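You operate a simulated robot arm through the tools that you are given. There is no shell and no other tool.

You run a simulated robot arm. Do the job below in one go: nothing can be reset, and whatever is moved stays where it is left.

## Task
Put things in order on the top of the low table. At the end: the blue glue bottle from the top of the low table stands where the silver steel cup stood; the silver steel cup from the top of the low table stands where the brown wooden brush stood; the brown wooden brush from the top of the low table stands on top of the brown carton (marked "LUGS"); the brown block from the top of the low table stands where the blue glue bottle stood; the brown cardboard tube from the top of the low table stands where the brown block stood; whatever was shut is shut again. Leave all else as you found it, and nothing knocked over.

The check looks at the end state, three seconds after you hand in, the way a careful person would. Anything else that was tipped, shoved, dropped, spilled or broken makes it a failure.

## Robot
A 7-joint arm with a two-finger parallel gripper, fixed in place. Base frame: the origin is at the foot of the arm, x ahead of it, y to its left, z up; the work surface is at about z = 0.66. Lengths are in m, angles in rad, forces in N, time in s.
With the tool pointing down near the work surface it reaches from about 0.24 to 0.68 m from the base axis. Its first joint turns from -1.152 to 1.152 rad. Payload 1.57 kg.
Tool frame: the origin (TCP) lies between the finger pads and is the grasp point; the fingertips stand 0.03 m ahead of it; z points along the fingers, y is the line along which they close. Largest opening 0.11 m; finger width 0.024, thickness 0.012; the body of the gripper, 0.048 by 0.112 m, starts 0.078 m behind the TCP.
Orientation is that of the tool frame in the base frame, as a unit quaternion [x, y, z, w]. With the fingers straight down and closing along the base's y, the tool's x points along the base's -x, its y along +y and its z along -z.

## Interface
- The arm moves only by the tool apply_moves. Its arguments are lists of equal length, an entry for each row: "linear": the shift along the base's x, y, z in m, a list of three; "delta_rot": the turn, a rotation vector about the base's x, y, z in rad, a list of three. In form: {"linear": [[x, y, z], ...], "delta_rot": [[wx, wy, wz], ...]}. A call has 1 to 20 rows; each row shifts and turns the commanded pose from where the row before left it. "hand" is the closure, from 0 (fully open) to 1 (shut), set as the call begins (left out, the last holds). Rows are played at 5 a second. More than 0.05 m and 0.15 rad between two rows, or a gripper value outside its range, and nothing of the call is played. A pose out of reach is approached as far as the arm can. The call stops where the force on the tool passes 40 N (or 10 N more than at its start, if that is more) or the arm is blocked; 0.2 s more then pass. Each finger travels about 0.108 m/s and halts on what it meets, pressing with about 39 N; the grip force reading is that of the motor and also rises with nothing between the fingers. The clock runs only during rows and for 0.2 s after the last one: add rows that do not move to give the fingers time. It gives the time, the measured TCP pose, the force on the tool (base axes), the opening and the grip force at its end, in the units of the frame above (readings bear some noise), with the torque about the TCP (base axes, N m) and any sound that the robot's microphone picked up, and new pictures: "pictures" is both (left out), scene, wrist or none.
- Cameras (640 x 400 px; columns grow to the right, rows downward): "scene" is fixed at [0.1611, -0.399, 1.379]; the picture's right is [0.75, -0.66, 0.00], its down [-0.48, -0.54, -0.70] and it looks along [0.46, 0.52, -0.72] (base axes); focal length 313 px, centre (320, 200). "wrist" rides on the gripper at [0.07, 0.016, -0.141] in the tool frame; the picture's right is [-0.23, 0.97, 0.00], its down [-0.86, -0.20, -0.48] and it looks along [-0.47, -0.11, 0.88] (tool axes); focal length 222 px, centre (320, 200). There is no depth. A picture from a camera that has moved, and an enlarged one, comes with that camera's place and axes in the base frame and with its lens. The place of the scene camera against the robot may be out by one fixed shift of up to 0.012 m in any direction.
- zoom(camera, box): a new picture of the part [left, top, right, bottom] of that camera's present view, enlarged. The clock stands still meanwhile.
- sign_off(): hands the job in; it is judged then, once.

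Nothing tells you positions but the pictures and the camera data. Unless the task says otherwise, let go and move clear before handing in.

The tools are called after ">>>" as a command line: name --argument value ..., lists and objects as JSON in quotes. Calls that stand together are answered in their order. apply_moves: Moves the arm, as the interface text tells. Its arguments: {"type":"object","properties":{"linear":{"type":"array","items":{"type":"array","items":{"type":"number"}}},"delta_rot":{"type":"array","items":{"type":"array","items":{"type":"number"}}},"hand":{"type":"number"},"pictures":{"type":"string","enum":["both","scene","wrist","none"]}},"required":["linear","delta_rot"]} The other tools are called the same way: zoom (camera, box) takes an enlarged picture of a part of a camera's view; sign_off () hands the job in.

At the start:

```text
t: 0.0
tool_pos: [0.4723, 0.1133, 0.967]
orientation: [0.0, 1.0, 0.0, 0.0]
contact_force: [-0.6, -0.5, -0.4]
torque: [0.0, -0.03, 0.02]
finger_gap: 0.1102
grasp_force: 0.1
```

scene: 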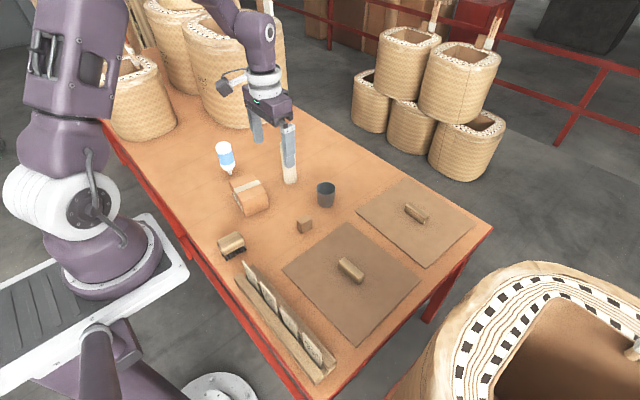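
wrist: 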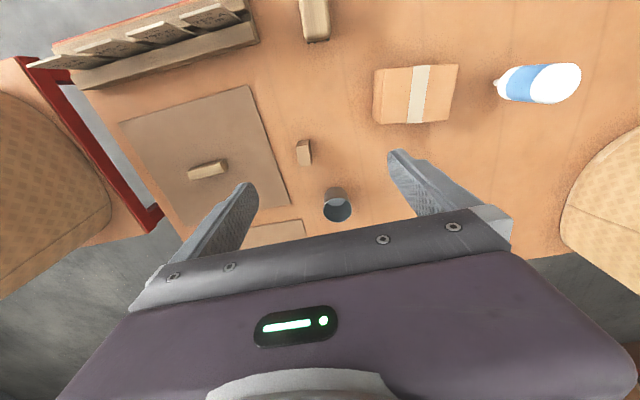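

I see a table with a bottle, a carton, a cup, a block, a brush, two lidded panels and a rack of plates. I'll zoom in to identify each one before moving.

>>> zoom --camera "scene" --box '[200, 120, 360, 220]'

>>> zoom --camera "scene" --box '[200, 200, 360, 300]'

>>> zoom --camera "scene" --box '[320, 160, 480, 260]'

>>> zoom --camera "wrist" --box '[100, 0, 420, 200]'

>>> zoom --camera "wrist" --box '[280, 0, 600, 200]'

```text
4.00 times, centred on (280, 170) of scene
camera zoom: at [0.1611, -0.399, 1.379], right [0.75, -0.66, 0.0], down [-0.48, -0.54, -0.7], along [0.46, 0.52, -0.72], focal length 1253 px, centre (480, 320)
```

zoom: 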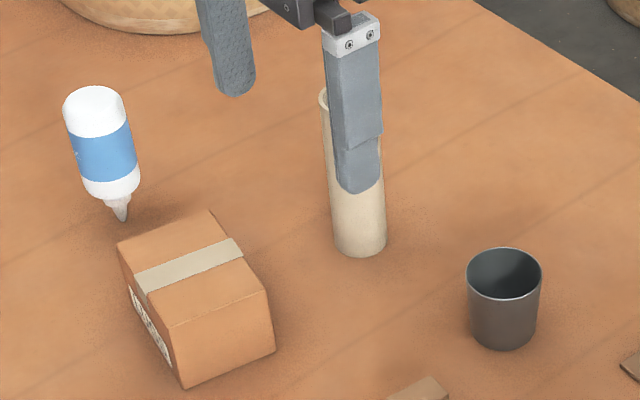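

```text
4.00 times, centred on (280, 250) of scene
camera zoom: at [0.1611, -0.399, 1.379], right [0.75, -0.66, 0.0], down [-0.48, -0.54, -0.7], along [0.46, 0.52, -0.72], focal length 1253 px, centre (480, 0)
```

zoom: 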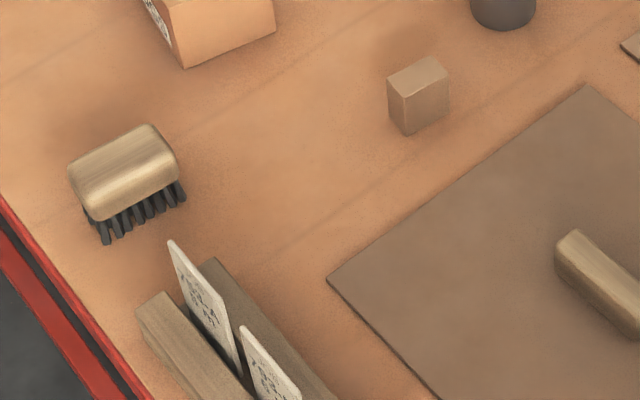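

```text
4.00 times, centred on (400, 210) of scene
camera zoom: at [0.1611, -0.399, 1.379], right [0.75, -0.66, 0.0], down [-0.48, -0.54, -0.7], along [0.46, 0.52, -0.72], focal length 1253 px, centre (0, 160)
```

zoom: 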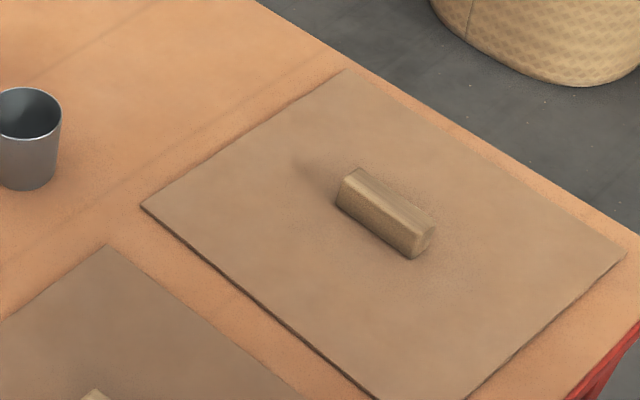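

```text
2.00 times, centred on (260, 100) of wrist
camera zoom: at [0.404, 0.1287, 1.1073], right [0.23, 0.97, 0.0], down [0.86, -0.2, 0.48], along [0.47, -0.11, -0.88], focal length 444 px, centre (440, 400)
```

zoom: 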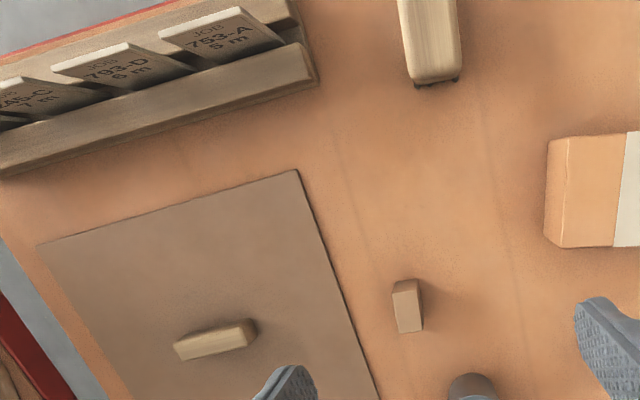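

```text
2.00 times, centred on (440, 100) of wrist
camera zoom: at [0.404, 0.1287, 1.1073], right [0.23, 0.97, 0.0], down [0.86, -0.2, 0.48], along [0.47, -0.11, -0.88], focal length 444 px, centre (80, 400)
```

zoom: 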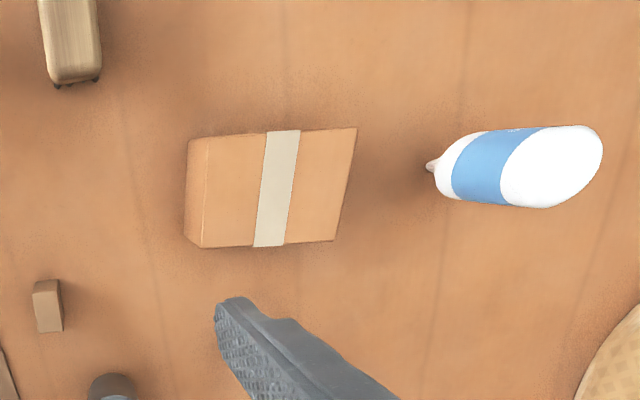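

The objects are identified: bottle (nozzle down), LUGS carton, tube (behind the finger), cup, block and brush. The arm goes back at its present height so the wrist camera can look straight down on the table's near side.

>>> apply_moves --linear '[[-0.04, 0, 0], [-0.04, 0, 0], [-0.04, 0, 0], [-0.04, 0, 0], [0, 0, 0]]' --delta_rot '[[0, 0, 0], [0, 0, 0], [0, 0, 0], [0, 0, 0], [0, 0, 0]]'

```text
t: 1.2
tool_pos: [0.3127, 0.1138, 0.9682]
orientation: [0.0, 1.0, 0.0, -0.001]
contact_force: [0.0, 0.8, 0.3]
torque: [0.01, 0.03, 0.0]
finger_gap: 0.11
grasp_force: 0.1
camera wrist: at [0.2432, 0.1302, 1.1084], right [0.23, 0.97, 0.0], down [0.85, -0.2, 0.48], along [0.47, -0.11, -0.88], focal length 222 px, centre (320, 200)
```

scene: 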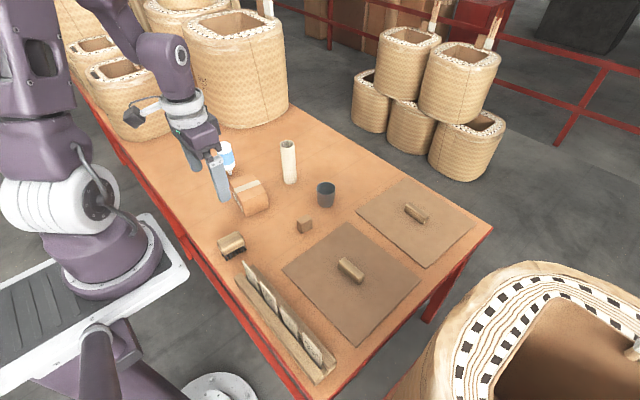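
wrist: 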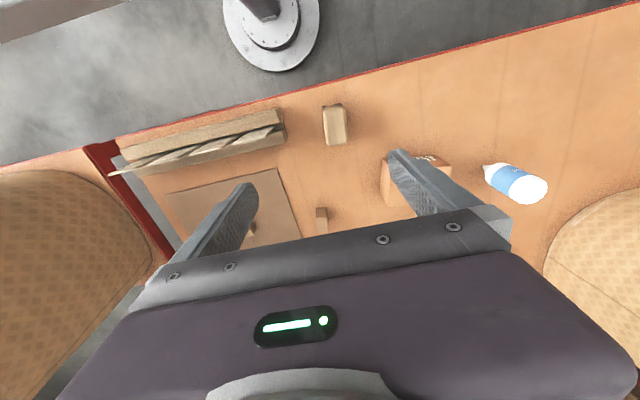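

>>> zoom --camera "scene" --box '[256, 120, 352, 180]'

>>> zoom --camera "scene" --box '[256, 170, 352, 230]'

>>> zoom --camera "scene" --box '[200, 215, 280, 265]'

>>> zoom --camera "wrist" --box '[240, 80, 400, 180]'

>>> zoom --camera "wrist" --box '[400, 130, 560, 230]'

>>> zoom --camera "wrist" --box '[240, 150, 400, 250]'

```text
6.67 times, centred on (304, 150) of scene
camera zoom: at [0.1611, -0.399, 1.379], right [0.75, -0.66, 0.0], down [-0.48, -0.54, -0.7], along [0.46, 0.52, -0.72], focal length 2088 px, centre (427, 533)
```

zoom: 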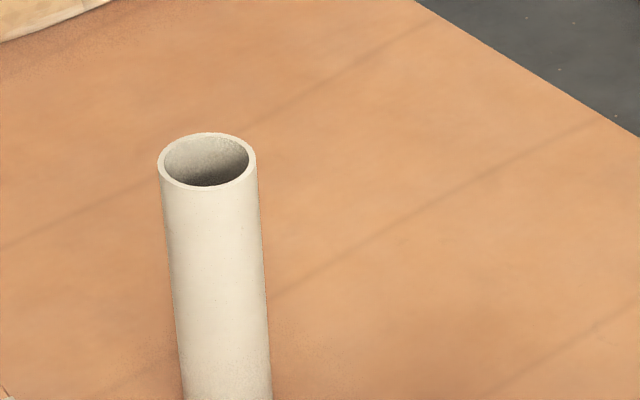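

```text
6.67 times, centred on (304, 200) of scene
camera zoom: at [0.1611, -0.399, 1.379], right [0.75, -0.66, 0.0], down [-0.48, -0.54, -0.7], along [0.46, 0.52, -0.72], focal length 2088 px, centre (427, 200)
```

zoom: 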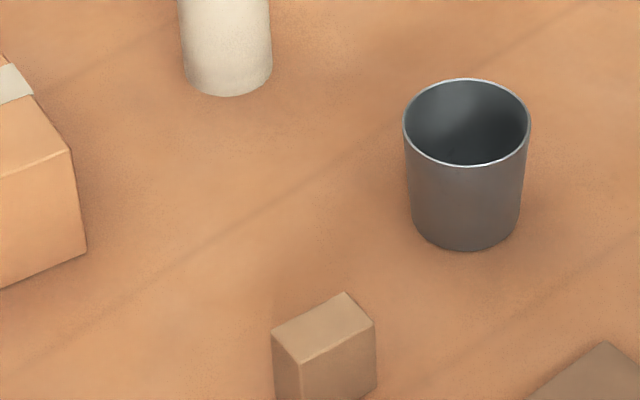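

```text
8.00 times, centred on (240, 240) of scene
camera zoom: at [0.1611, -0.399, 1.379], right [0.75, -0.66, 0.0], down [-0.48, -0.54, -0.7], along [0.46, 0.52, -0.72], focal length 2506 px, centre (960, -120)
```

zoom: 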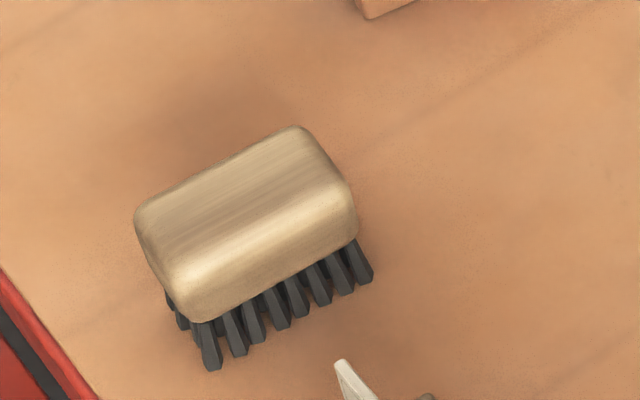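

```text
4.00 times, centred on (320, 130) of wrist
camera zoom: at [0.2432, 0.1302, 1.1084], right [0.23, 0.97, 0.0], down [0.85, -0.2, 0.48], along [0.47, -0.11, -0.88], focal length 888 px, centre (320, 480)
```

zoom: 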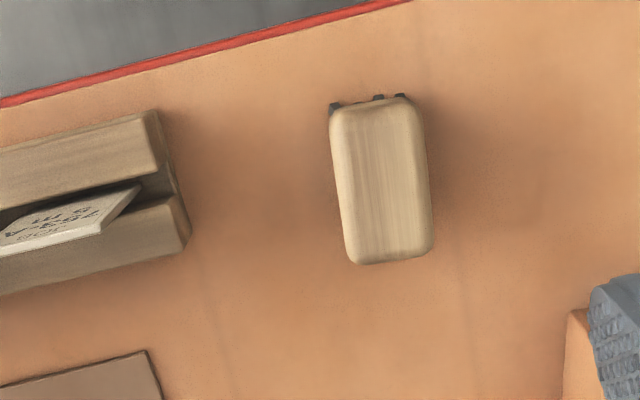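

```text
4.00 times, centred on (480, 180) of wrist
camera zoom: at [0.2432, 0.1302, 1.1084], right [0.23, 0.97, 0.0], down [0.85, -0.2, 0.48], along [0.47, -0.11, -0.88], focal length 888 px, centre (-320, 280)
```

zoom: 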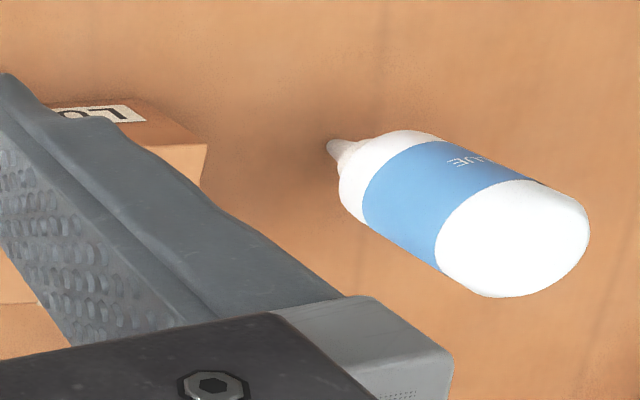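

```text
4.00 times, centred on (320, 200) of wrist
camera zoom: at [0.2432, 0.1302, 1.1084], right [0.23, 0.97, 0.0], down [0.85, -0.2, 0.48], along [0.47, -0.11, -0.88], focal length 888 px, centre (320, 200)
```

zoom: 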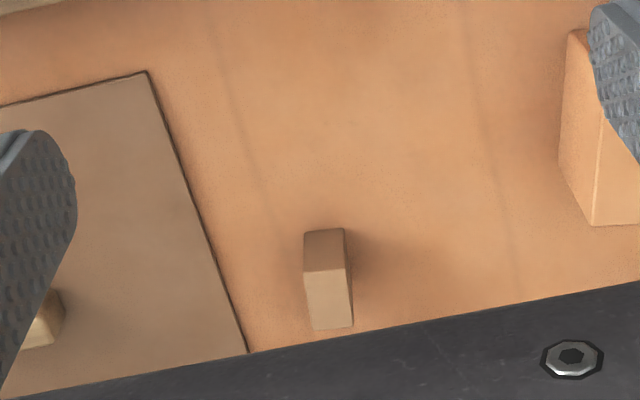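

The scene camera looks shifted by about (0.005, 0.009), so I'll rely on the wrist camera. I put the brush near (0.319, 0.141) with its top at about z 0.715, and I'm hovering over it first because it has to clear its spot.

>>> apply_moves --linear '[[0.006, 0.027, -0.03], [0, 0, -0.04], [0, 0, -0.04], [0, 0, -0.02], [0, 0, 0]]' --delta_rot '[[0, 0, 0], [0, 0, -0.07], [0, 0, 0], [0, 0, 0], [0, 0, 0]]'

```text
t: 2.4
tool_pos: [0.322, 0.1389, 0.8357]
orientation: [0.035, 0.999, 0.001, 0.0]
contact_force: [0.3, -0.8, -0.8]
torque: [0.02, 0.0, -0.01]
finger_gap: 0.1102
grasp_force: 0.1
camera wrist: at [0.253, 0.1608, 0.9772], right [0.29, 0.96, 0.0], down [0.84, -0.26, 0.48], along [0.46, -0.14, -0.88], focal length 222 px, centre (320, 200)
```

scene: 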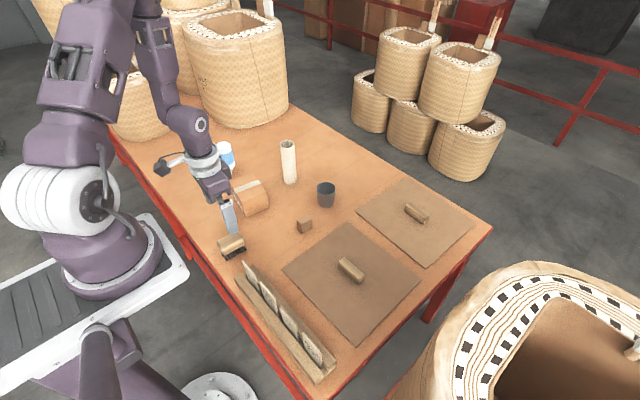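
wrist: 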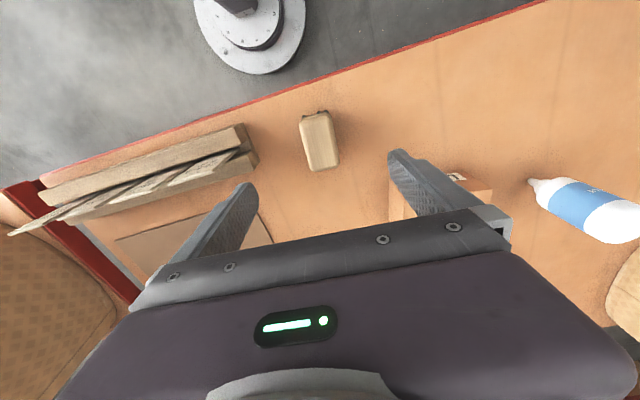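

The brush sits between the fingers and slightly toward the base. I'm zooming to check centring and yaw.

>>> zoom --camera "wrist" --box '[240, 90, 400, 190]'

>>> zoom --camera "scene" --box '[190, 190, 290, 270]'

```text
4.00 times, centred on (320, 140) of wrist
camera zoom: at [0.253, 0.1608, 0.9772], right [0.29, 0.96, 0.0], down [0.84, -0.26, 0.48], along [0.46, -0.14, -0.88], focal length 888 px, centre (320, 440)
```

zoom: 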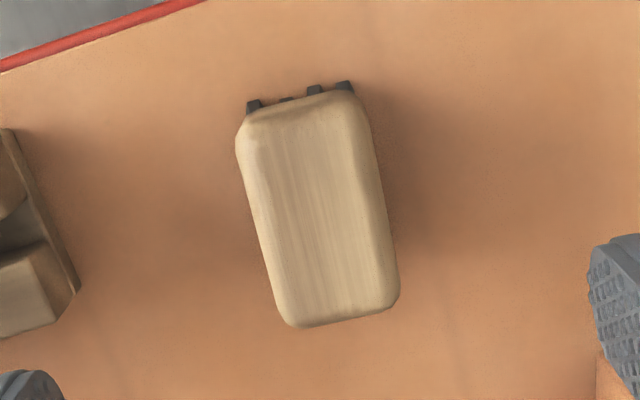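

```text
5.00 times, centred on (240, 230) of scene
camera zoom: at [0.1611, -0.399, 1.379], right [0.75, -0.66, 0.0], down [-0.48, -0.54, -0.7], along [0.46, 0.52, -0.72], focal length 1566 px, centre (720, 50)
```

zoom: 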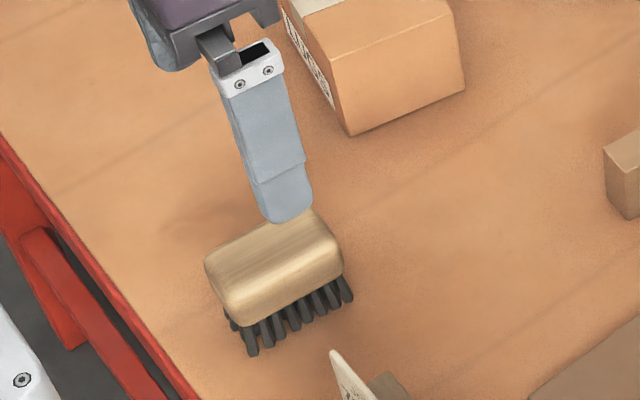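

The brush is centred in the closing direction and about 5 mm toward the base from the TCP. I'm correcting for that, going down to mid-wood height and closing.

>>> apply_moves --linear '[[-0.005, 0.001, -0.03], [0, 0, -0.04], [0, 0, -0.04], [0, 0, -0.025], [0, 0, 0]]' --delta_rot '[[0, 0, 0], [0, 0, 0], [0, 0, 0], [0, 0, 0], [0, 0, 0]]'

>>> zoom --camera "scene" --box '[190, 190, 290, 270]'

```text
t: 3.6
tool_pos: [0.3156, 0.1378, 0.6992]
orientation: [0.035, 0.999, 0.0, 0.0]
contact_force: [0.0, -0.5, 0.2]
torque: [-0.01, -0.01, 0.0]
finger_gap: 0.11
grasp_force: 0.0
camera wrist: at [0.2478, 0.1599, 0.8417], right [0.29, 0.96, 0.0], down [0.84, -0.26, 0.48], along [0.46, -0.14, -0.88], focal length 222 px, centre (320, 200)
```

scene: 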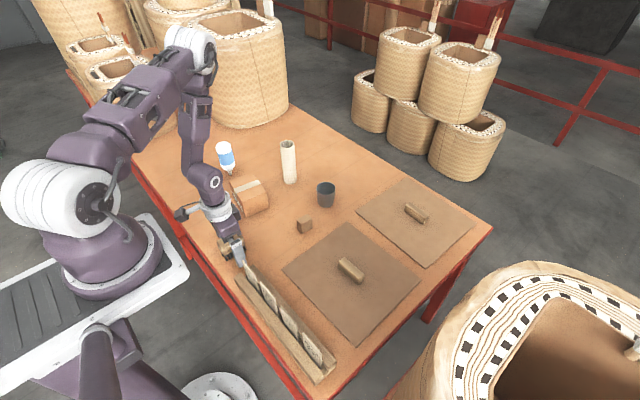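
wrist: 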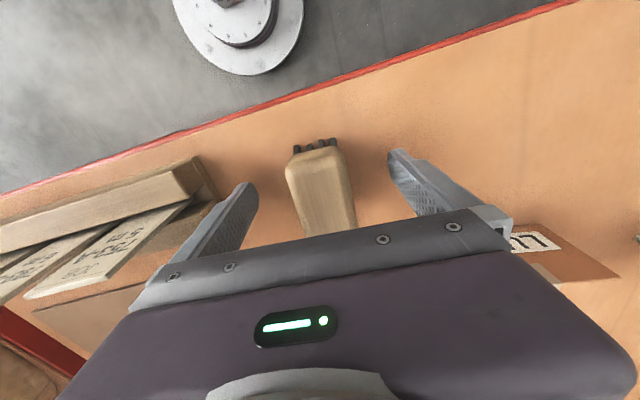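

```text
5.00 times, centred on (240, 230) of scene
camera zoom: at [0.1611, -0.399, 1.379], right [0.75, -0.66, 0.0], down [-0.48, -0.54, -0.7], along [0.46, 0.52, -0.72], focal length 1566 px, centre (720, 50)
```

zoom: 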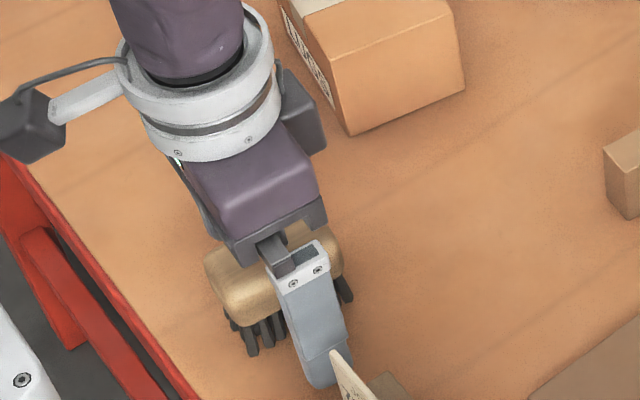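

The brush is about 3 mm off along each tool axis. I'm nudging to centre it, then closing.

>>> apply_moves --linear '[[-0.003, 0.0025, 0], [0, 0, 0]]' --delta_rot '[[0, 0, 0], [0, 0, 0]]' --pictures "none"

>>> apply_moves --linear '[[0, 0, 0], [0, 0, 0], [0, 0, 0], [0, 0, 0], [0, 0, 0]]' --delta_rot '[[0, 0, 0], [0, 0, 0], [0, 0, 0], [0, 0, 0], [0, 0, 0]]' --hand 1

```text
t: 4.2
tool_pos: [0.3118, 0.1421, 0.7004]
orientation: [0.034, 0.999, 0.001, 0.0]
contact_force: [0.1, 0.7, -0.2]
torque: [0.02, 0.04, -0.01]
finger_gap: 0.1103
grasp_force: 0.1
```

```text
t: 5.4
tool_pos: [0.3135, 0.1403, 0.7006]
orientation: [0.035, 0.999, -0.001, 0.0]
contact_force: [0.4, -0.9, 1.3]
torque: [-0.01, 0.0, -0.03]
finger_gap: 0.0391
grasp_force: 39.2
camera wrist: at [0.2445, 0.1628, 0.842], right [0.29, 0.96, 0.0], down [0.84, -0.26, 0.48], along [0.46, -0.14, -0.88], focal length 222 px, centre (320, 200)
```

scene: 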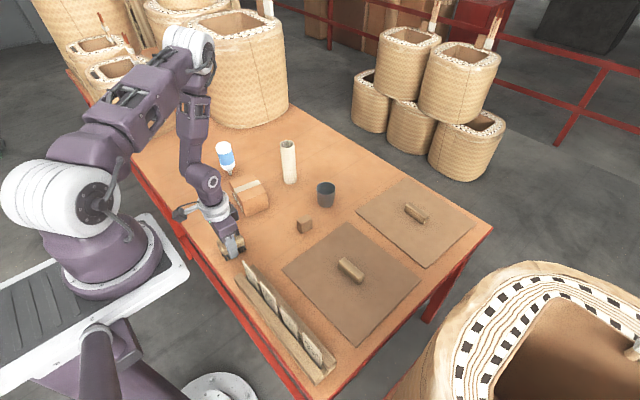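
wrist: 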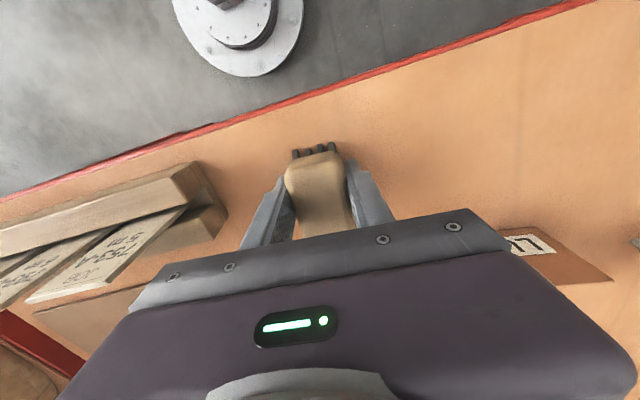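

The brush is held at a gap of 39 mm. I'm zooming to see where the brush centre lies relative to the TCP, since that marks its original spot.

>>> zoom --camera "wrist" --box '[240, 130, 400, 230]'

>>> zoom --camera "scene" --box '[190, 190, 290, 270]'

```text
4.00 times, centred on (320, 180) of wrist
camera zoom: at [0.2445, 0.1628, 0.842], right [0.29, 0.96, 0.0], down [0.84, -0.26, 0.48], along [0.46, -0.14, -0.88], focal length 888 px, centre (320, 280)
```

zoom: 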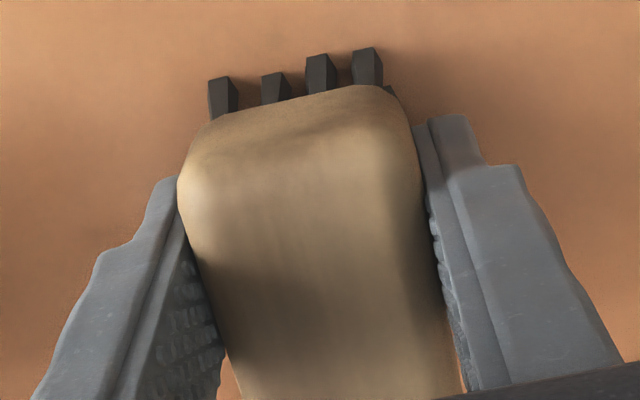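

```text
5.00 times, centred on (240, 230) of scene
camera zoom: at [0.1611, -0.399, 1.379], right [0.75, -0.66, 0.0], down [-0.48, -0.54, -0.7], along [0.46, 0.52, -0.72], focal length 1566 px, centre (720, 50)
```

zoom: 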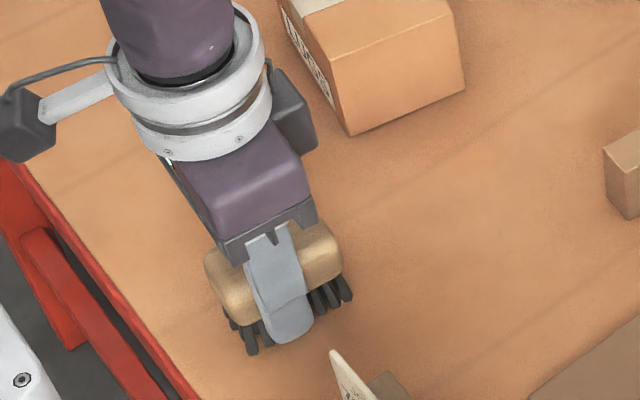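

The brush is centred in the grip, so its original spot is about (0.314, 0.1415). I'm lifting it clear and carrying it over the carton for a look.

>>> apply_moves --linear '[[0, 0, 0.02], [0, 0, 0.04], [0, 0, 0.04], [0, 0, 0.04], [0.0375, 0.032, 0.02], [0.0375, 0.032, 0.0], [0.0375, 0.032, 0], [0.037, 0.032, 0], [0, 0, 0], [0, 0, 0]]' --delta_rot '[[0, 0, 0], [0, 0, 0], [0, 0, 0], [0, 0, 0], [0, 0, -0.04], [0, 0, -0.04], [0, 0, 0], [0, 0, 0], [0, 0, 0], [0, 0, 0]]'

>>> zoom --camera "wrist" --box '[220, 80, 420, 205]'

>>> zoom --camera "scene" --box '[190, 130, 310, 220]'

```text
refused: row 5 steps farther than a row can; nothing moved
```

```text
3.20 times, centred on (320, 142) of wrist
camera zoom: at [0.2445, 0.1628, 0.842], right [0.29, 0.96, 0.0], down [0.84, -0.26, 0.48], along [0.46, -0.14, -0.88], focal length 711 px, centre (320, 384)
```

zoom: 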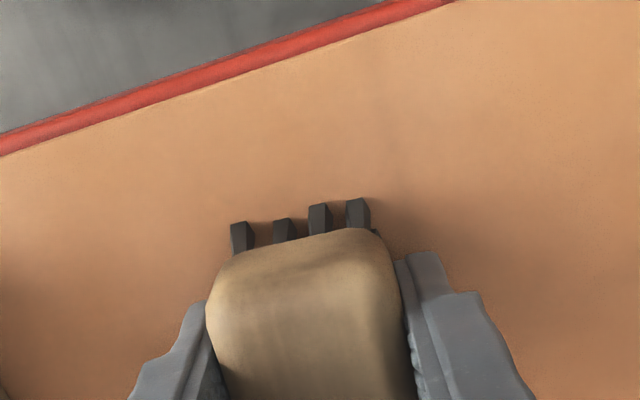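

```text
4.44 times, centred on (250, 175) of scene
camera zoom: at [0.1611, -0.399, 1.379], right [0.75, -0.66, 0.0], down [-0.48, -0.54, -0.7], along [0.46, 0.52, -0.72], focal length 1392 px, centre (631, 311)
```

zoom: 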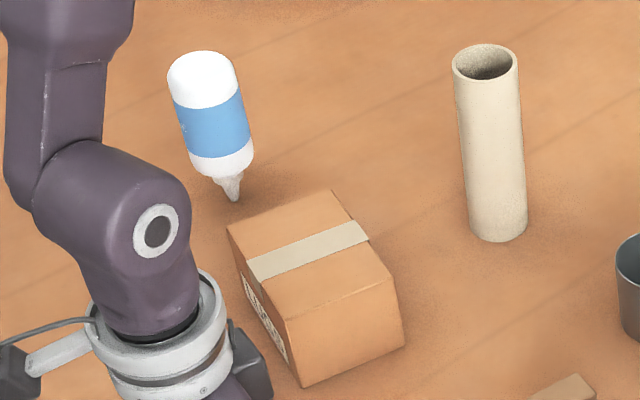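

That call was refused because one row stepped too far. I'm sending the same move again in smaller steps.

>>> apply_moves --linear '[[0, 0, 0.02], [0, 0, 0.04], [0, 0, 0.04], [0, 0, 0.04], [0, 0, 0.02], [0.03, 0.0256, 0], [0.03, 0.0256, 0], [0.03, 0.0256, 0], [0.03, 0.0256, 0], [0.0295, 0.0256, 0], [0, 0, 0], [0, 0, 0]]' --delta_rot '[[0, 0, 0], [0, 0, 0], [0, 0, 0], [0, 0, 0], [0, 0, 0], [0, 0, -0.04], [0, 0, -0.04], [0, 0, 0], [0, 0, 0], [0, 0, 0], [0, 0, 0], [0, 0, 0]]'

>>> zoom --camera "wrist" --box '[220, 80, 420, 205]'

>>> zoom --camera "scene" --box '[190, 130, 310, 220]'

```text
t: 8.0
tool_pos: [0.4601, 0.2734, 0.8586]
orientation: [0.075, 0.997, -0.001, 0.0]
contact_force: [0.5, 0.3, -0.8]
torque: [0.0, 0.01, 0.03]
finger_gap: 0.0392
grasp_force: 38.8
camera wrist: at [0.394, 0.2998, 1.0], right [0.37, 0.93, 0.0], down [0.82, -0.33, 0.48], along [0.44, -0.18, -0.88], focal length 222 px, centre (320, 200)
```

scene: 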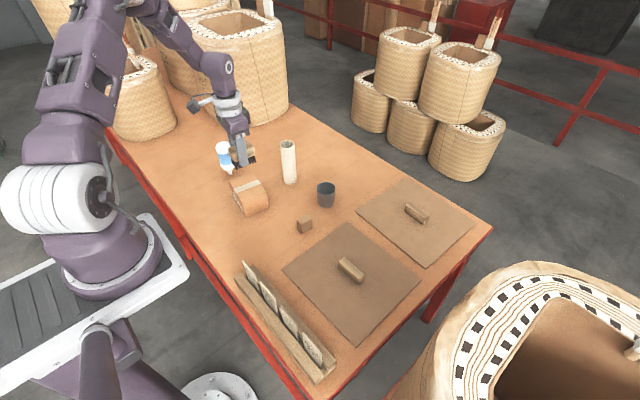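
wrist: 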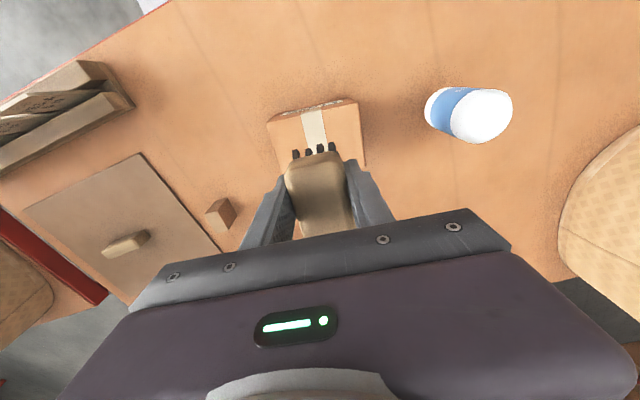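

```text
3.20 times, centred on (320, 142) of wrist
camera zoom: at [0.394, 0.2998, 1.0], right [0.37, 0.93, 0.0], down [0.82, -0.33, 0.48], along [0.44, -0.18, -0.88], focal length 711 px, centre (320, 384)
```

zoom: 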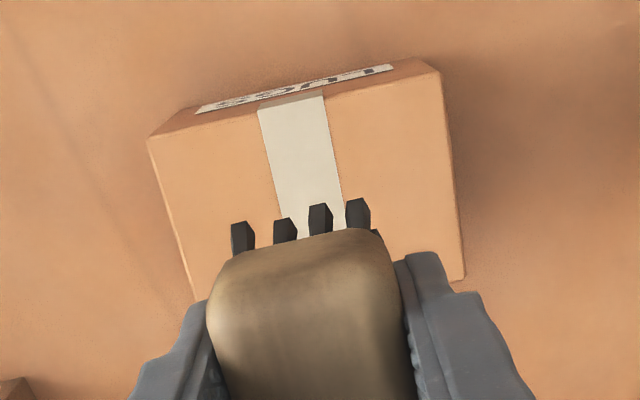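

```text
4.44 times, centred on (250, 175) of scene
camera zoom: at [0.1611, -0.3989, 1.379], right [0.75, -0.66, 0.0], down [-0.48, -0.54, -0.7], along [0.46, 0.52, -0.72], focal length 1392 px, centre (631, 311)
```

zoom: 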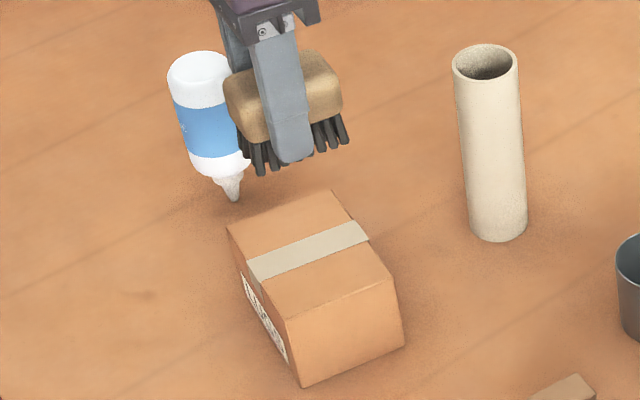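

The carton top is centred under the brush to within 3 mm. I'm lowering the brush to just above it.

>>> apply_moves --linear '[[-0.0004, -0.0025, -0.03], [0, 0, -0.03], [0, 0, -0.02], [0, 0, -0.005], [0, 0, 0], [0, 0, 0]]' --delta_rot '[[0, 0, 0], [0, 0, 0], [0, 0, 0], [0, 0, 0], [0, 0, 0], [0, 0, 0]]'

>>> zoom --camera "scene" --box '[200, 160, 300, 220]'

```text
t: 9.4
tool_pos: [0.4599, 0.2691, 0.7761]
orientation: [0.076, 0.997, -0.001, 0.0]
contact_force: [-0.9, 0.5, -0.4]
torque: [-0.04, 0.03, 0.0]
finger_gap: 0.0392
grasp_force: 39.3
camera wrist: at [0.3938, 0.2957, 0.9166], right [0.37, 0.93, 0.0], down [0.82, -0.33, 0.48], along [0.44, -0.18, -0.88], focal length 222 px, centre (320, 200)
```

scene: 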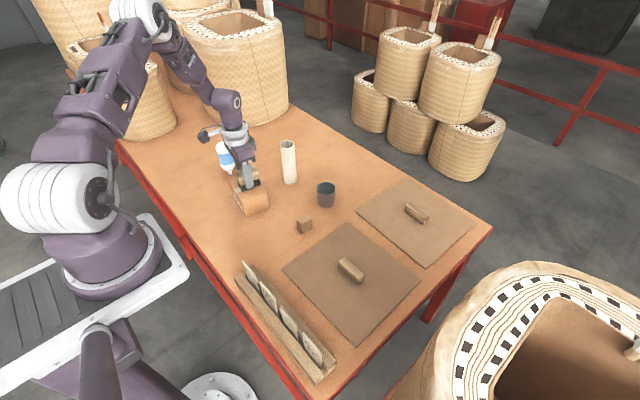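
wrist: 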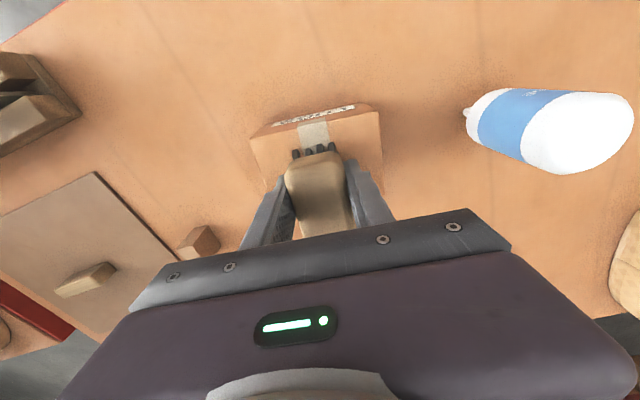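

```text
6.40 times, centred on (250, 190) of scene
camera zoom: at [0.1611, -0.3989, 1.379], right [0.75, -0.66, 0.0], down [-0.48, -0.54, -0.7], along [0.46, 0.52, -0.72], focal length 2004 px, centre (768, 264)
```

zoom: 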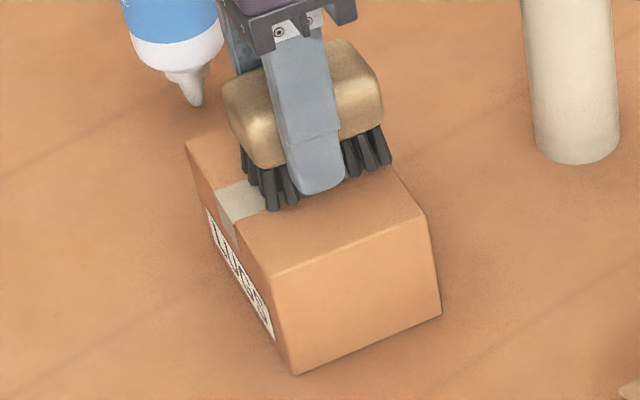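

The brush is nearly touching the carton. I'm stepping down a few millimetres at a time and watching the vertical force.

>>> apply_moves --linear '[[0, 0, -0.003], [0, 0, -0.002], [0, 0, 0]]' --delta_rot '[[0, 0, 0], [0, 0, 0], [0, 0, 0]]' --pictures "none"

>>> apply_moves --linear '[[0, 0, -0.002], [0, 0, 0]]' --delta_rot '[[0, 0, 0], [0, 0, 0]]' --pictures "none"

```text
t: 10.2
tool_pos: [0.4599, 0.2693, 0.7702]
orientation: [0.076, 0.997, 0.0, 0.0]
contact_force: [-2.7, -0.5, 8.9]
torque: [-0.1, 0.01, 0.0]
finger_gap: 0.0393
grasp_force: 38.9
```

```text
t: 10.8
tool_pos: [0.4592, 0.269, 0.77]
orientation: [0.075, 0.997, 0.002, 0.001]
contact_force: [-5.9, 1.1, 34.4]
torque: [-0.07, 0.04, 0.01]
finger_gap: 0.0395
grasp_force: 39.1
```

Contact found at a TCP height of about 0.771. I'm backing off to unload it, then opening.

>>> apply_moves --linear '[[0, 0, 0.0022], [0, 0, 0]]' --delta_rot '[[0, 0, 0], [0, 0, 0]]' --pictures "none"

>>> apply_moves --linear '[[0, 0, 0], [0, 0, 0], [0, 0, 0]]' --delta_rot '[[0, 0, 0], [0, 0, 0], [0, 0, 0]]' --hand 0.3

>>> zoom --camera "scene" --box '[200, 160, 300, 220]'

```text
t: 11.4
tool_pos: [0.4601, 0.2679, 0.7709]
orientation: [0.074, 0.997, -0.001, -0.001]
contact_force: [-0.5, -0.8, 0.1]
torque: [-0.02, 0.01, 0.02]
finger_gap: 0.0392
grasp_force: 38.5
```

```text
t: 12.2
tool_pos: [0.4588, 0.2688, 0.7705]
orientation: [0.075, 0.997, 0.0, 0.0]
contact_force: [-1.1, -0.2, -0.4]
torque: [-0.03, 0.01, -0.02]
finger_gap: 0.0772
grasp_force: 0.1
camera wrist: at [0.3939, 0.2952, 0.9123], right [0.37, 0.93, 0.0], down [0.82, -0.33, 0.48], along [0.44, -0.18, -0.88], focal length 222 px, centre (320, 200)
```

scene: 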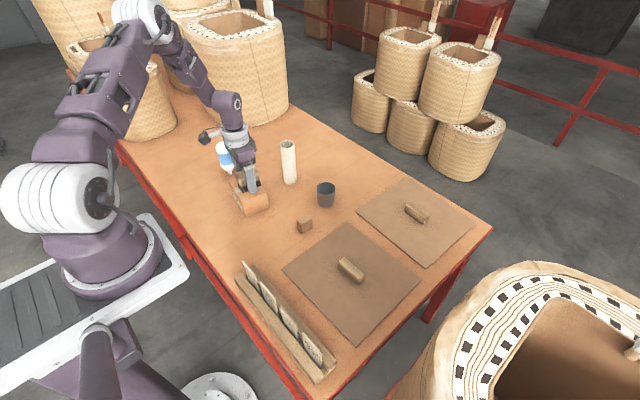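
wrist: 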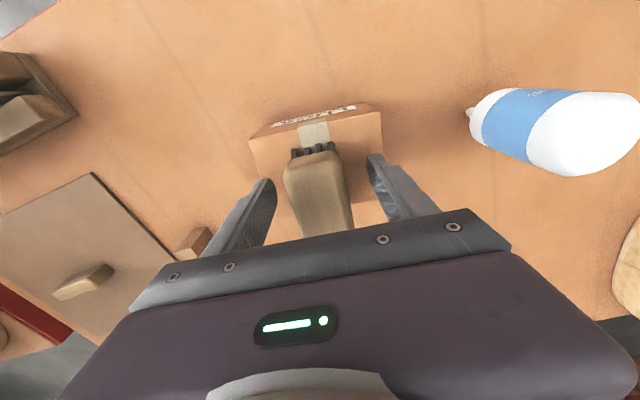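

```text
6.40 times, centred on (250, 190) of scene
camera zoom: at [0.1611, -0.399, 1.379], right [0.75, -0.66, 0.0], down [-0.48, -0.54, -0.7], along [0.46, 0.52, -0.72], focal length 2004 px, centre (768, 264)
```

zoom: 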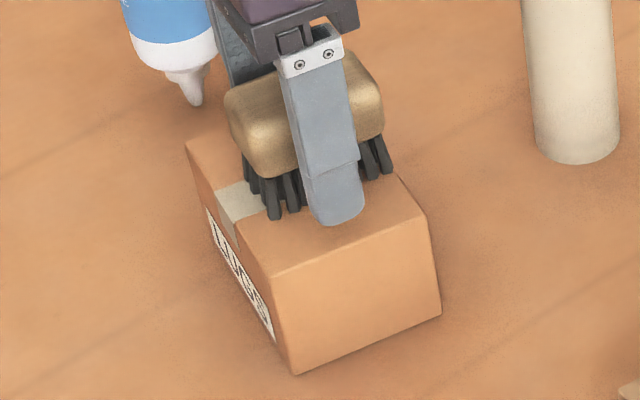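

The brush stands on the carton. I'm rising straight up and heading over to the cup near (0.635, 0.11), squaring the yaw on the way.

>>> apply_moves --linear '[[0, 0, 0.03], [0, 0, 0.05], [0, 0, 0.05], [0.0346, -0.0314, 0], [0.0346, -0.0314, 0], [0.0346, -0.0314, 0], [0.0346, -0.0314, 0], [0.0346, -0.0314, 0], [0, 0, -0.03], [0, 0, 0], [0, 0, 0]]' --delta_rot '[[0, 0, 0], [0, 0, 0], [0, 0, 0], [0, 0, 0.05], [0, 0, 0.05], [0, 0, 0.05], [0, 0, 0], [0, 0, 0], [0, 0, 0], [0, 0, 0], [0, 0, 0]]' --hand 0

>>> zoom --camera "wrist" --box '[220, 80, 420, 205]'

>>> zoom --camera "scene" --box '[200, 140, 360, 240]'

```text
t: 14.6
tool_pos: [0.6343, 0.1118, 0.8712]
orientation: [0.0, 1.0, 0.0, 0.001]
contact_force: [0.4, -0.4, 0.0]
torque: [0.0, 0.04, 0.0]
finger_gap: 0.11
grasp_force: 0.1
camera wrist: at [0.5656, 0.1272, 1.0119], right [0.23, 0.97, 0.0], down [0.86, -0.2, 0.48], along [0.47, -0.11, -0.88], focal length 222 px, centre (320, 200)
```

scene: 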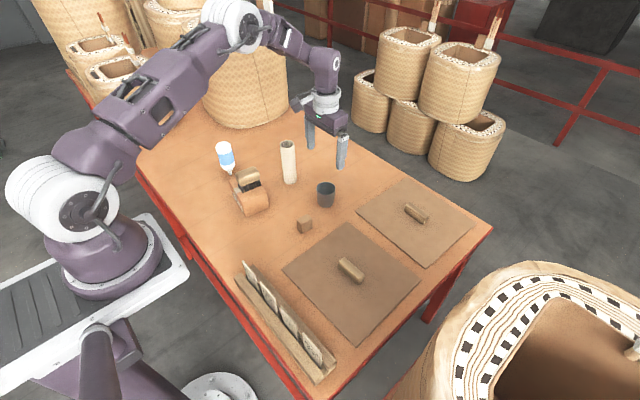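
wrist: 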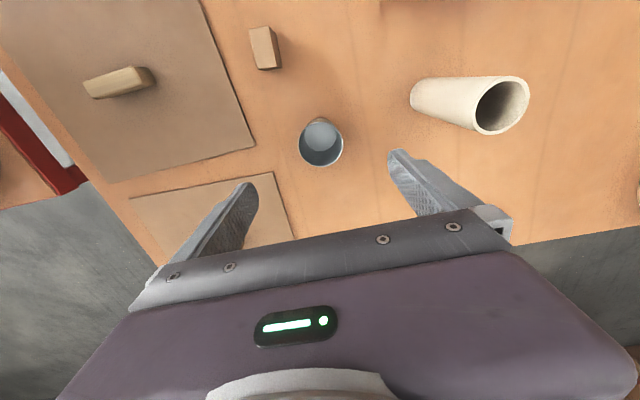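

```text
3.20 times, centred on (320, 142) of wrist
camera zoom: at [0.5656, 0.1272, 1.0119], right [0.23, 0.97, 0.0], down [0.86, -0.2, 0.48], along [0.47, -0.11, -0.88], focal length 711 px, centre (320, 384)
```

zoom: 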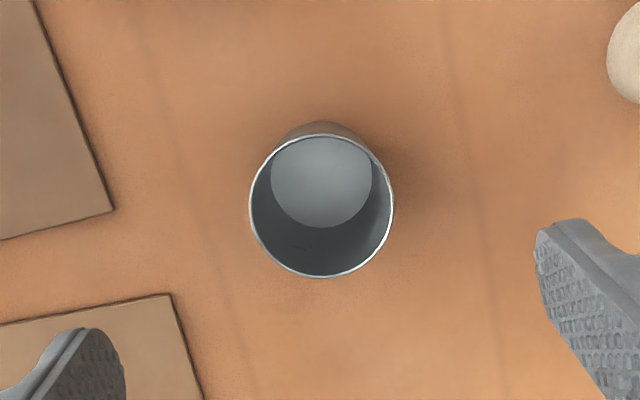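

```text
4.00 times, centred on (280, 190) of scene
camera zoom: at [0.1611, -0.399, 1.379], right [0.75, -0.66, 0.0], down [-0.48, -0.54, -0.7], along [0.46, 0.52, -0.72], focal length 1253 px, centre (480, 240)
```

zoom: 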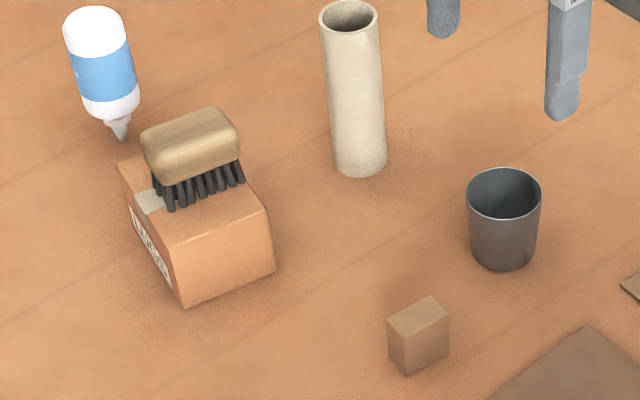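

The cup is 2–3 mm ahead of the TCP, at about (0.637, 0.110). I'm correcting for that and descending around it.

>>> apply_moves --linear '[[0.0024, -0.0004, -0.04], [0, 0, -0.04], [0, 0, -0.04], [0, 0, -0.03], [0, 0, -0.016], [0, 0, 0]]' --delta_rot '[[0, 0, 0], [0, 0, 0], [0, 0, 0], [0, 0, 0], [0, 0, 0], [0, 0, 0]]'

>>> zoom --camera "wrist" --box '[220, 120, 420, 245]'

>>> zoom --camera "scene" --box '[280, 150, 380, 220]'

```text
t: 16.0
tool_pos: [0.6363, 0.1102, 0.7036]
orientation: [0.0, 1.0, -0.001, 0.001]
contact_force: [0.0, -0.3, -0.9]
torque: [0.0, 0.0, 0.0]
finger_gap: 0.11
grasp_force: 0.0
camera wrist: at [0.5672, 0.1274, 0.8444], right [0.23, 0.97, 0.0], down [0.86, -0.2, 0.48], along [0.47, -0.11, -0.88], focal length 222 px, centre (320, 200)
```

scene: 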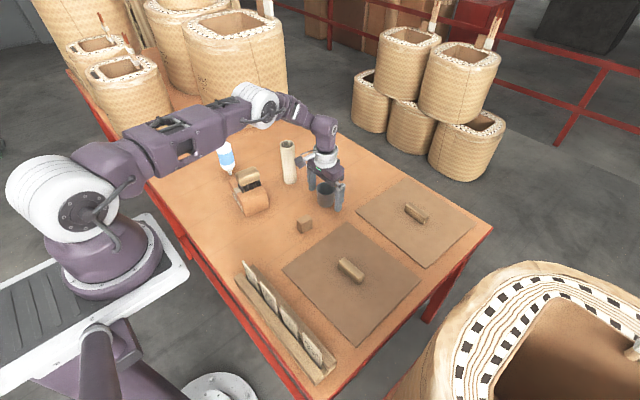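
wrist: 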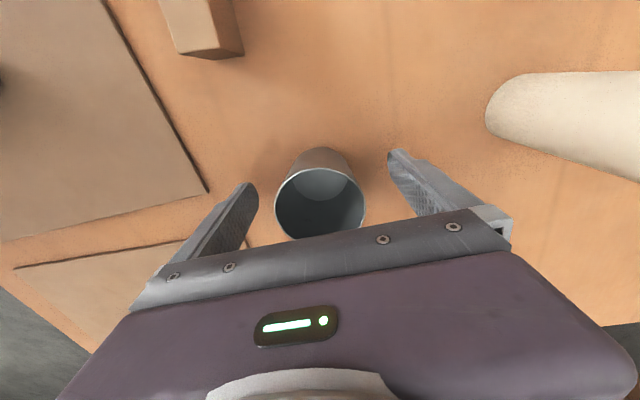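

```text
3.20 times, centred on (320, 182) of wrist
camera zoom: at [0.5672, 0.1274, 0.8444], right [0.23, 0.97, 0.0], down [0.86, -0.2, 0.48], along [0.47, -0.11, -0.88], focal length 711 px, centre (320, 256)
```

zoom: 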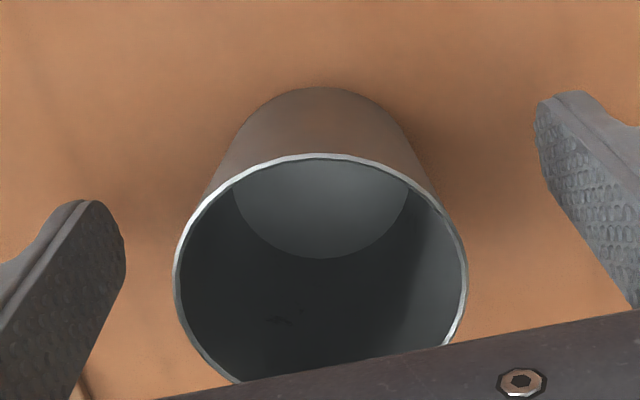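

```text
5.71 times, centred on (330, 185) of scene
camera zoom: at [0.1611, -0.399, 1.379], right [0.75, -0.66, 0.0], down [-0.48, -0.54, -0.7], along [0.46, 0.52, -0.72], focal length 1790 px, centre (263, 286)
```

zoom: 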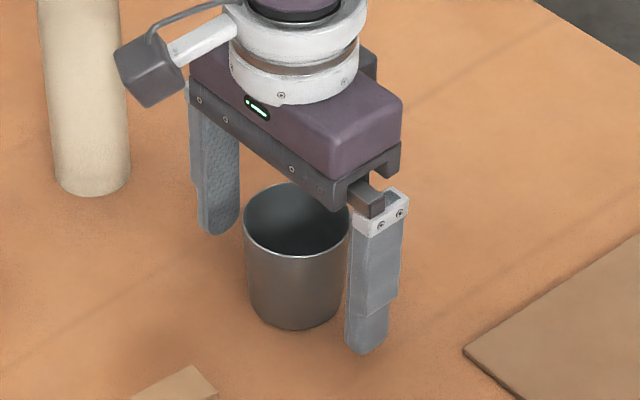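

The cup is centred between the fingers. Closing.

>>> apply_moves --linear '[[0, 0, 0], [0, 0, 0], [0, 0, 0], [0, 0, 0]]' --delta_rot '[[0, 0, 0], [0, 0, 0], [0, 0, 0], [0, 0, 0]]' --hand 1

>>> zoom --camera "scene" --box '[280, 150, 380, 220]'

```text
t: 17.0
tool_pos: [0.6371, 0.1102, 0.7023]
orientation: [0.0, 1.0, 0.0, 0.0]
contact_force: [0.7, -0.2, -0.1]
torque: [-0.03, 0.01, 0.0]
finger_gap: 0.0574
grasp_force: 38.6
camera wrist: at [0.5673, 0.1274, 0.8447], right [0.23, 0.97, 0.0], down [0.86, -0.2, 0.48], along [0.47, -0.11, -0.88], focal length 222 px, centre (320, 200)
```

scene: 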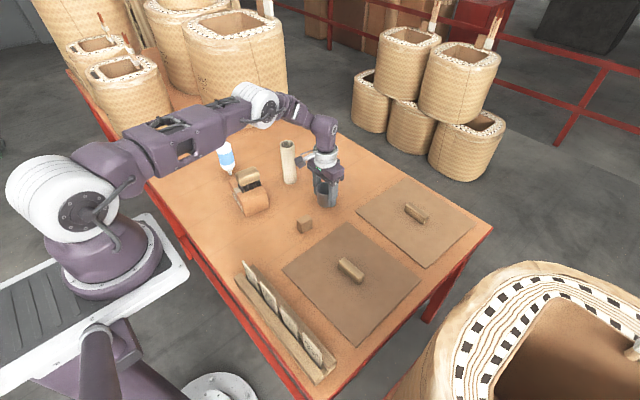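
wrist: 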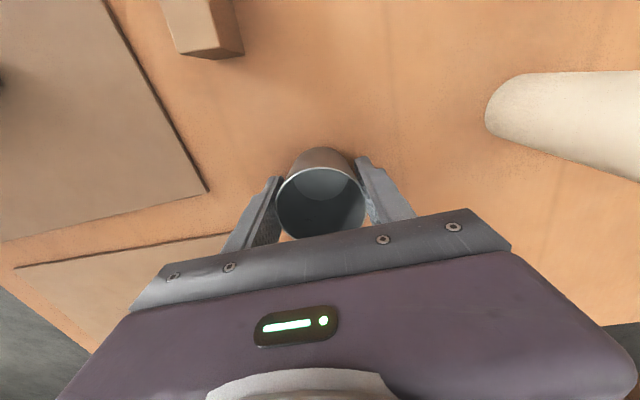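

```text
5.71 times, centred on (330, 185) of scene
camera zoom: at [0.1611, -0.3989, 1.379], right [0.75, -0.66, 0.0], down [-0.48, -0.54, -0.7], along [0.46, 0.52, -0.72], focal length 1790 px, centre (263, 286)
```

zoom: 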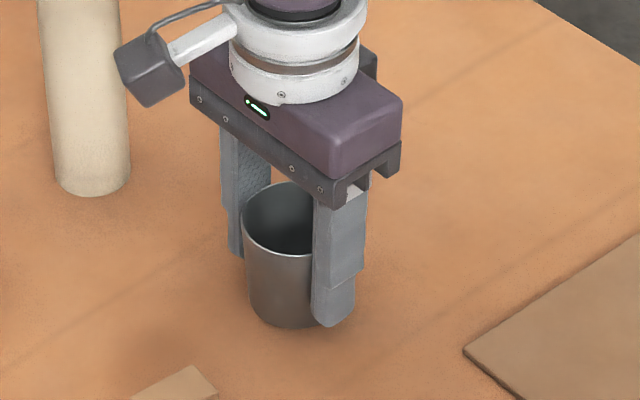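

The cup is held at a 57 mm gap, and its spot is TCP (0.637, 0.110). I'm lifting it and carrying it to where the brush stood.

>>> apply_moves --linear '[[0, 0, 0.02], [0, 0, 0.04], [0, 0, 0.05], [0, 0, 0.05], [-0.0461, 0.0045, 0], [-0.0461, 0.0045, 0], [-0.0461, 0.0045, 0], [-0.0461, 0.0045, 0], [-0.0462, 0.0045, 0], [-0.0462, 0.0045, 0], [-0.0462, 0.0045, 0], [0, 0, 0], [0, 0, 0]]' --delta_rot '[[0, 0, 0], [0, 0, 0], [0, 0, 0], [0, 0, 0], [0, 0, 0], [0, 0, 0], [0, 0, 0], [0, 0, 0], [0, 0, 0], [0, 0, 0], [0, 0, 0], [0, 0, 0], [0, 0, 0]]'

>>> zoom --camera "scene" --box '[190, 180, 290, 270]'

```text
t: 19.8
tool_pos: [0.3124, 0.1424, 0.8661]
orientation: [0.0, 1.0, 0.001, 0.0]
contact_force: [-0.1, -0.5, -1.4]
torque: [0.0, -0.01, 0.01]
finger_gap: 0.0573
grasp_force: 39.0
camera wrist: at [0.2427, 0.1588, 1.0069], right [0.23, 0.97, 0.0], down [0.85, -0.2, 0.48], along [0.47, -0.11, -0.88], focal length 222 px, centre (320, 200)
```

scene: 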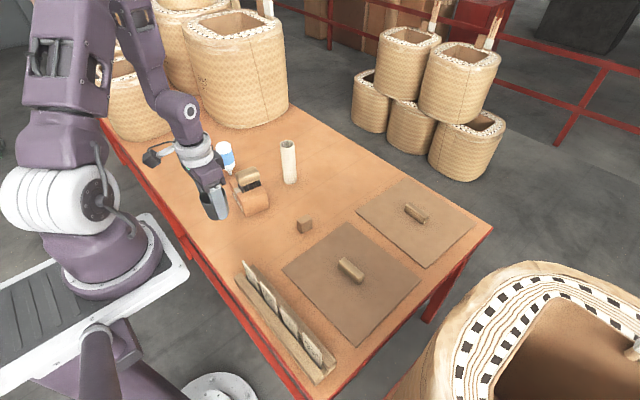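
wrist: 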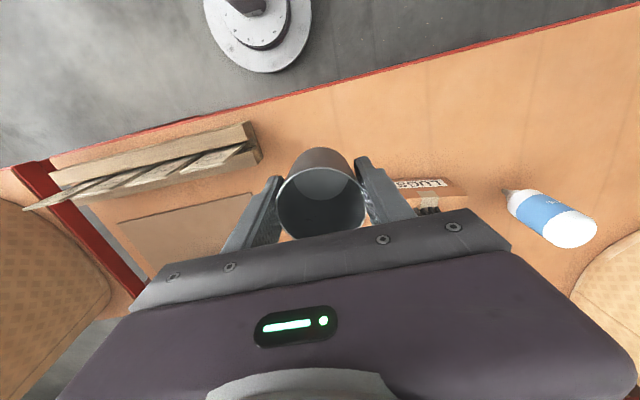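

```text
4.44 times, centred on (240, 225) of scene
camera zoom: at [0.1611, -0.3989, 1.379], right [0.75, -0.66, 0.0], down [-0.48, -0.54, -0.7], along [0.46, 0.52, -0.72], focal length 1392 px, centre (676, 89)
```

zoom: 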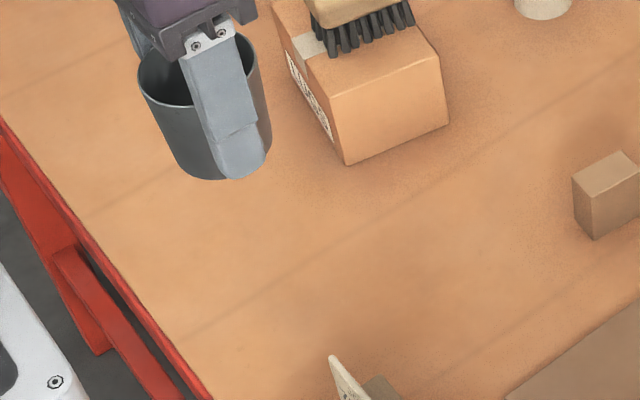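

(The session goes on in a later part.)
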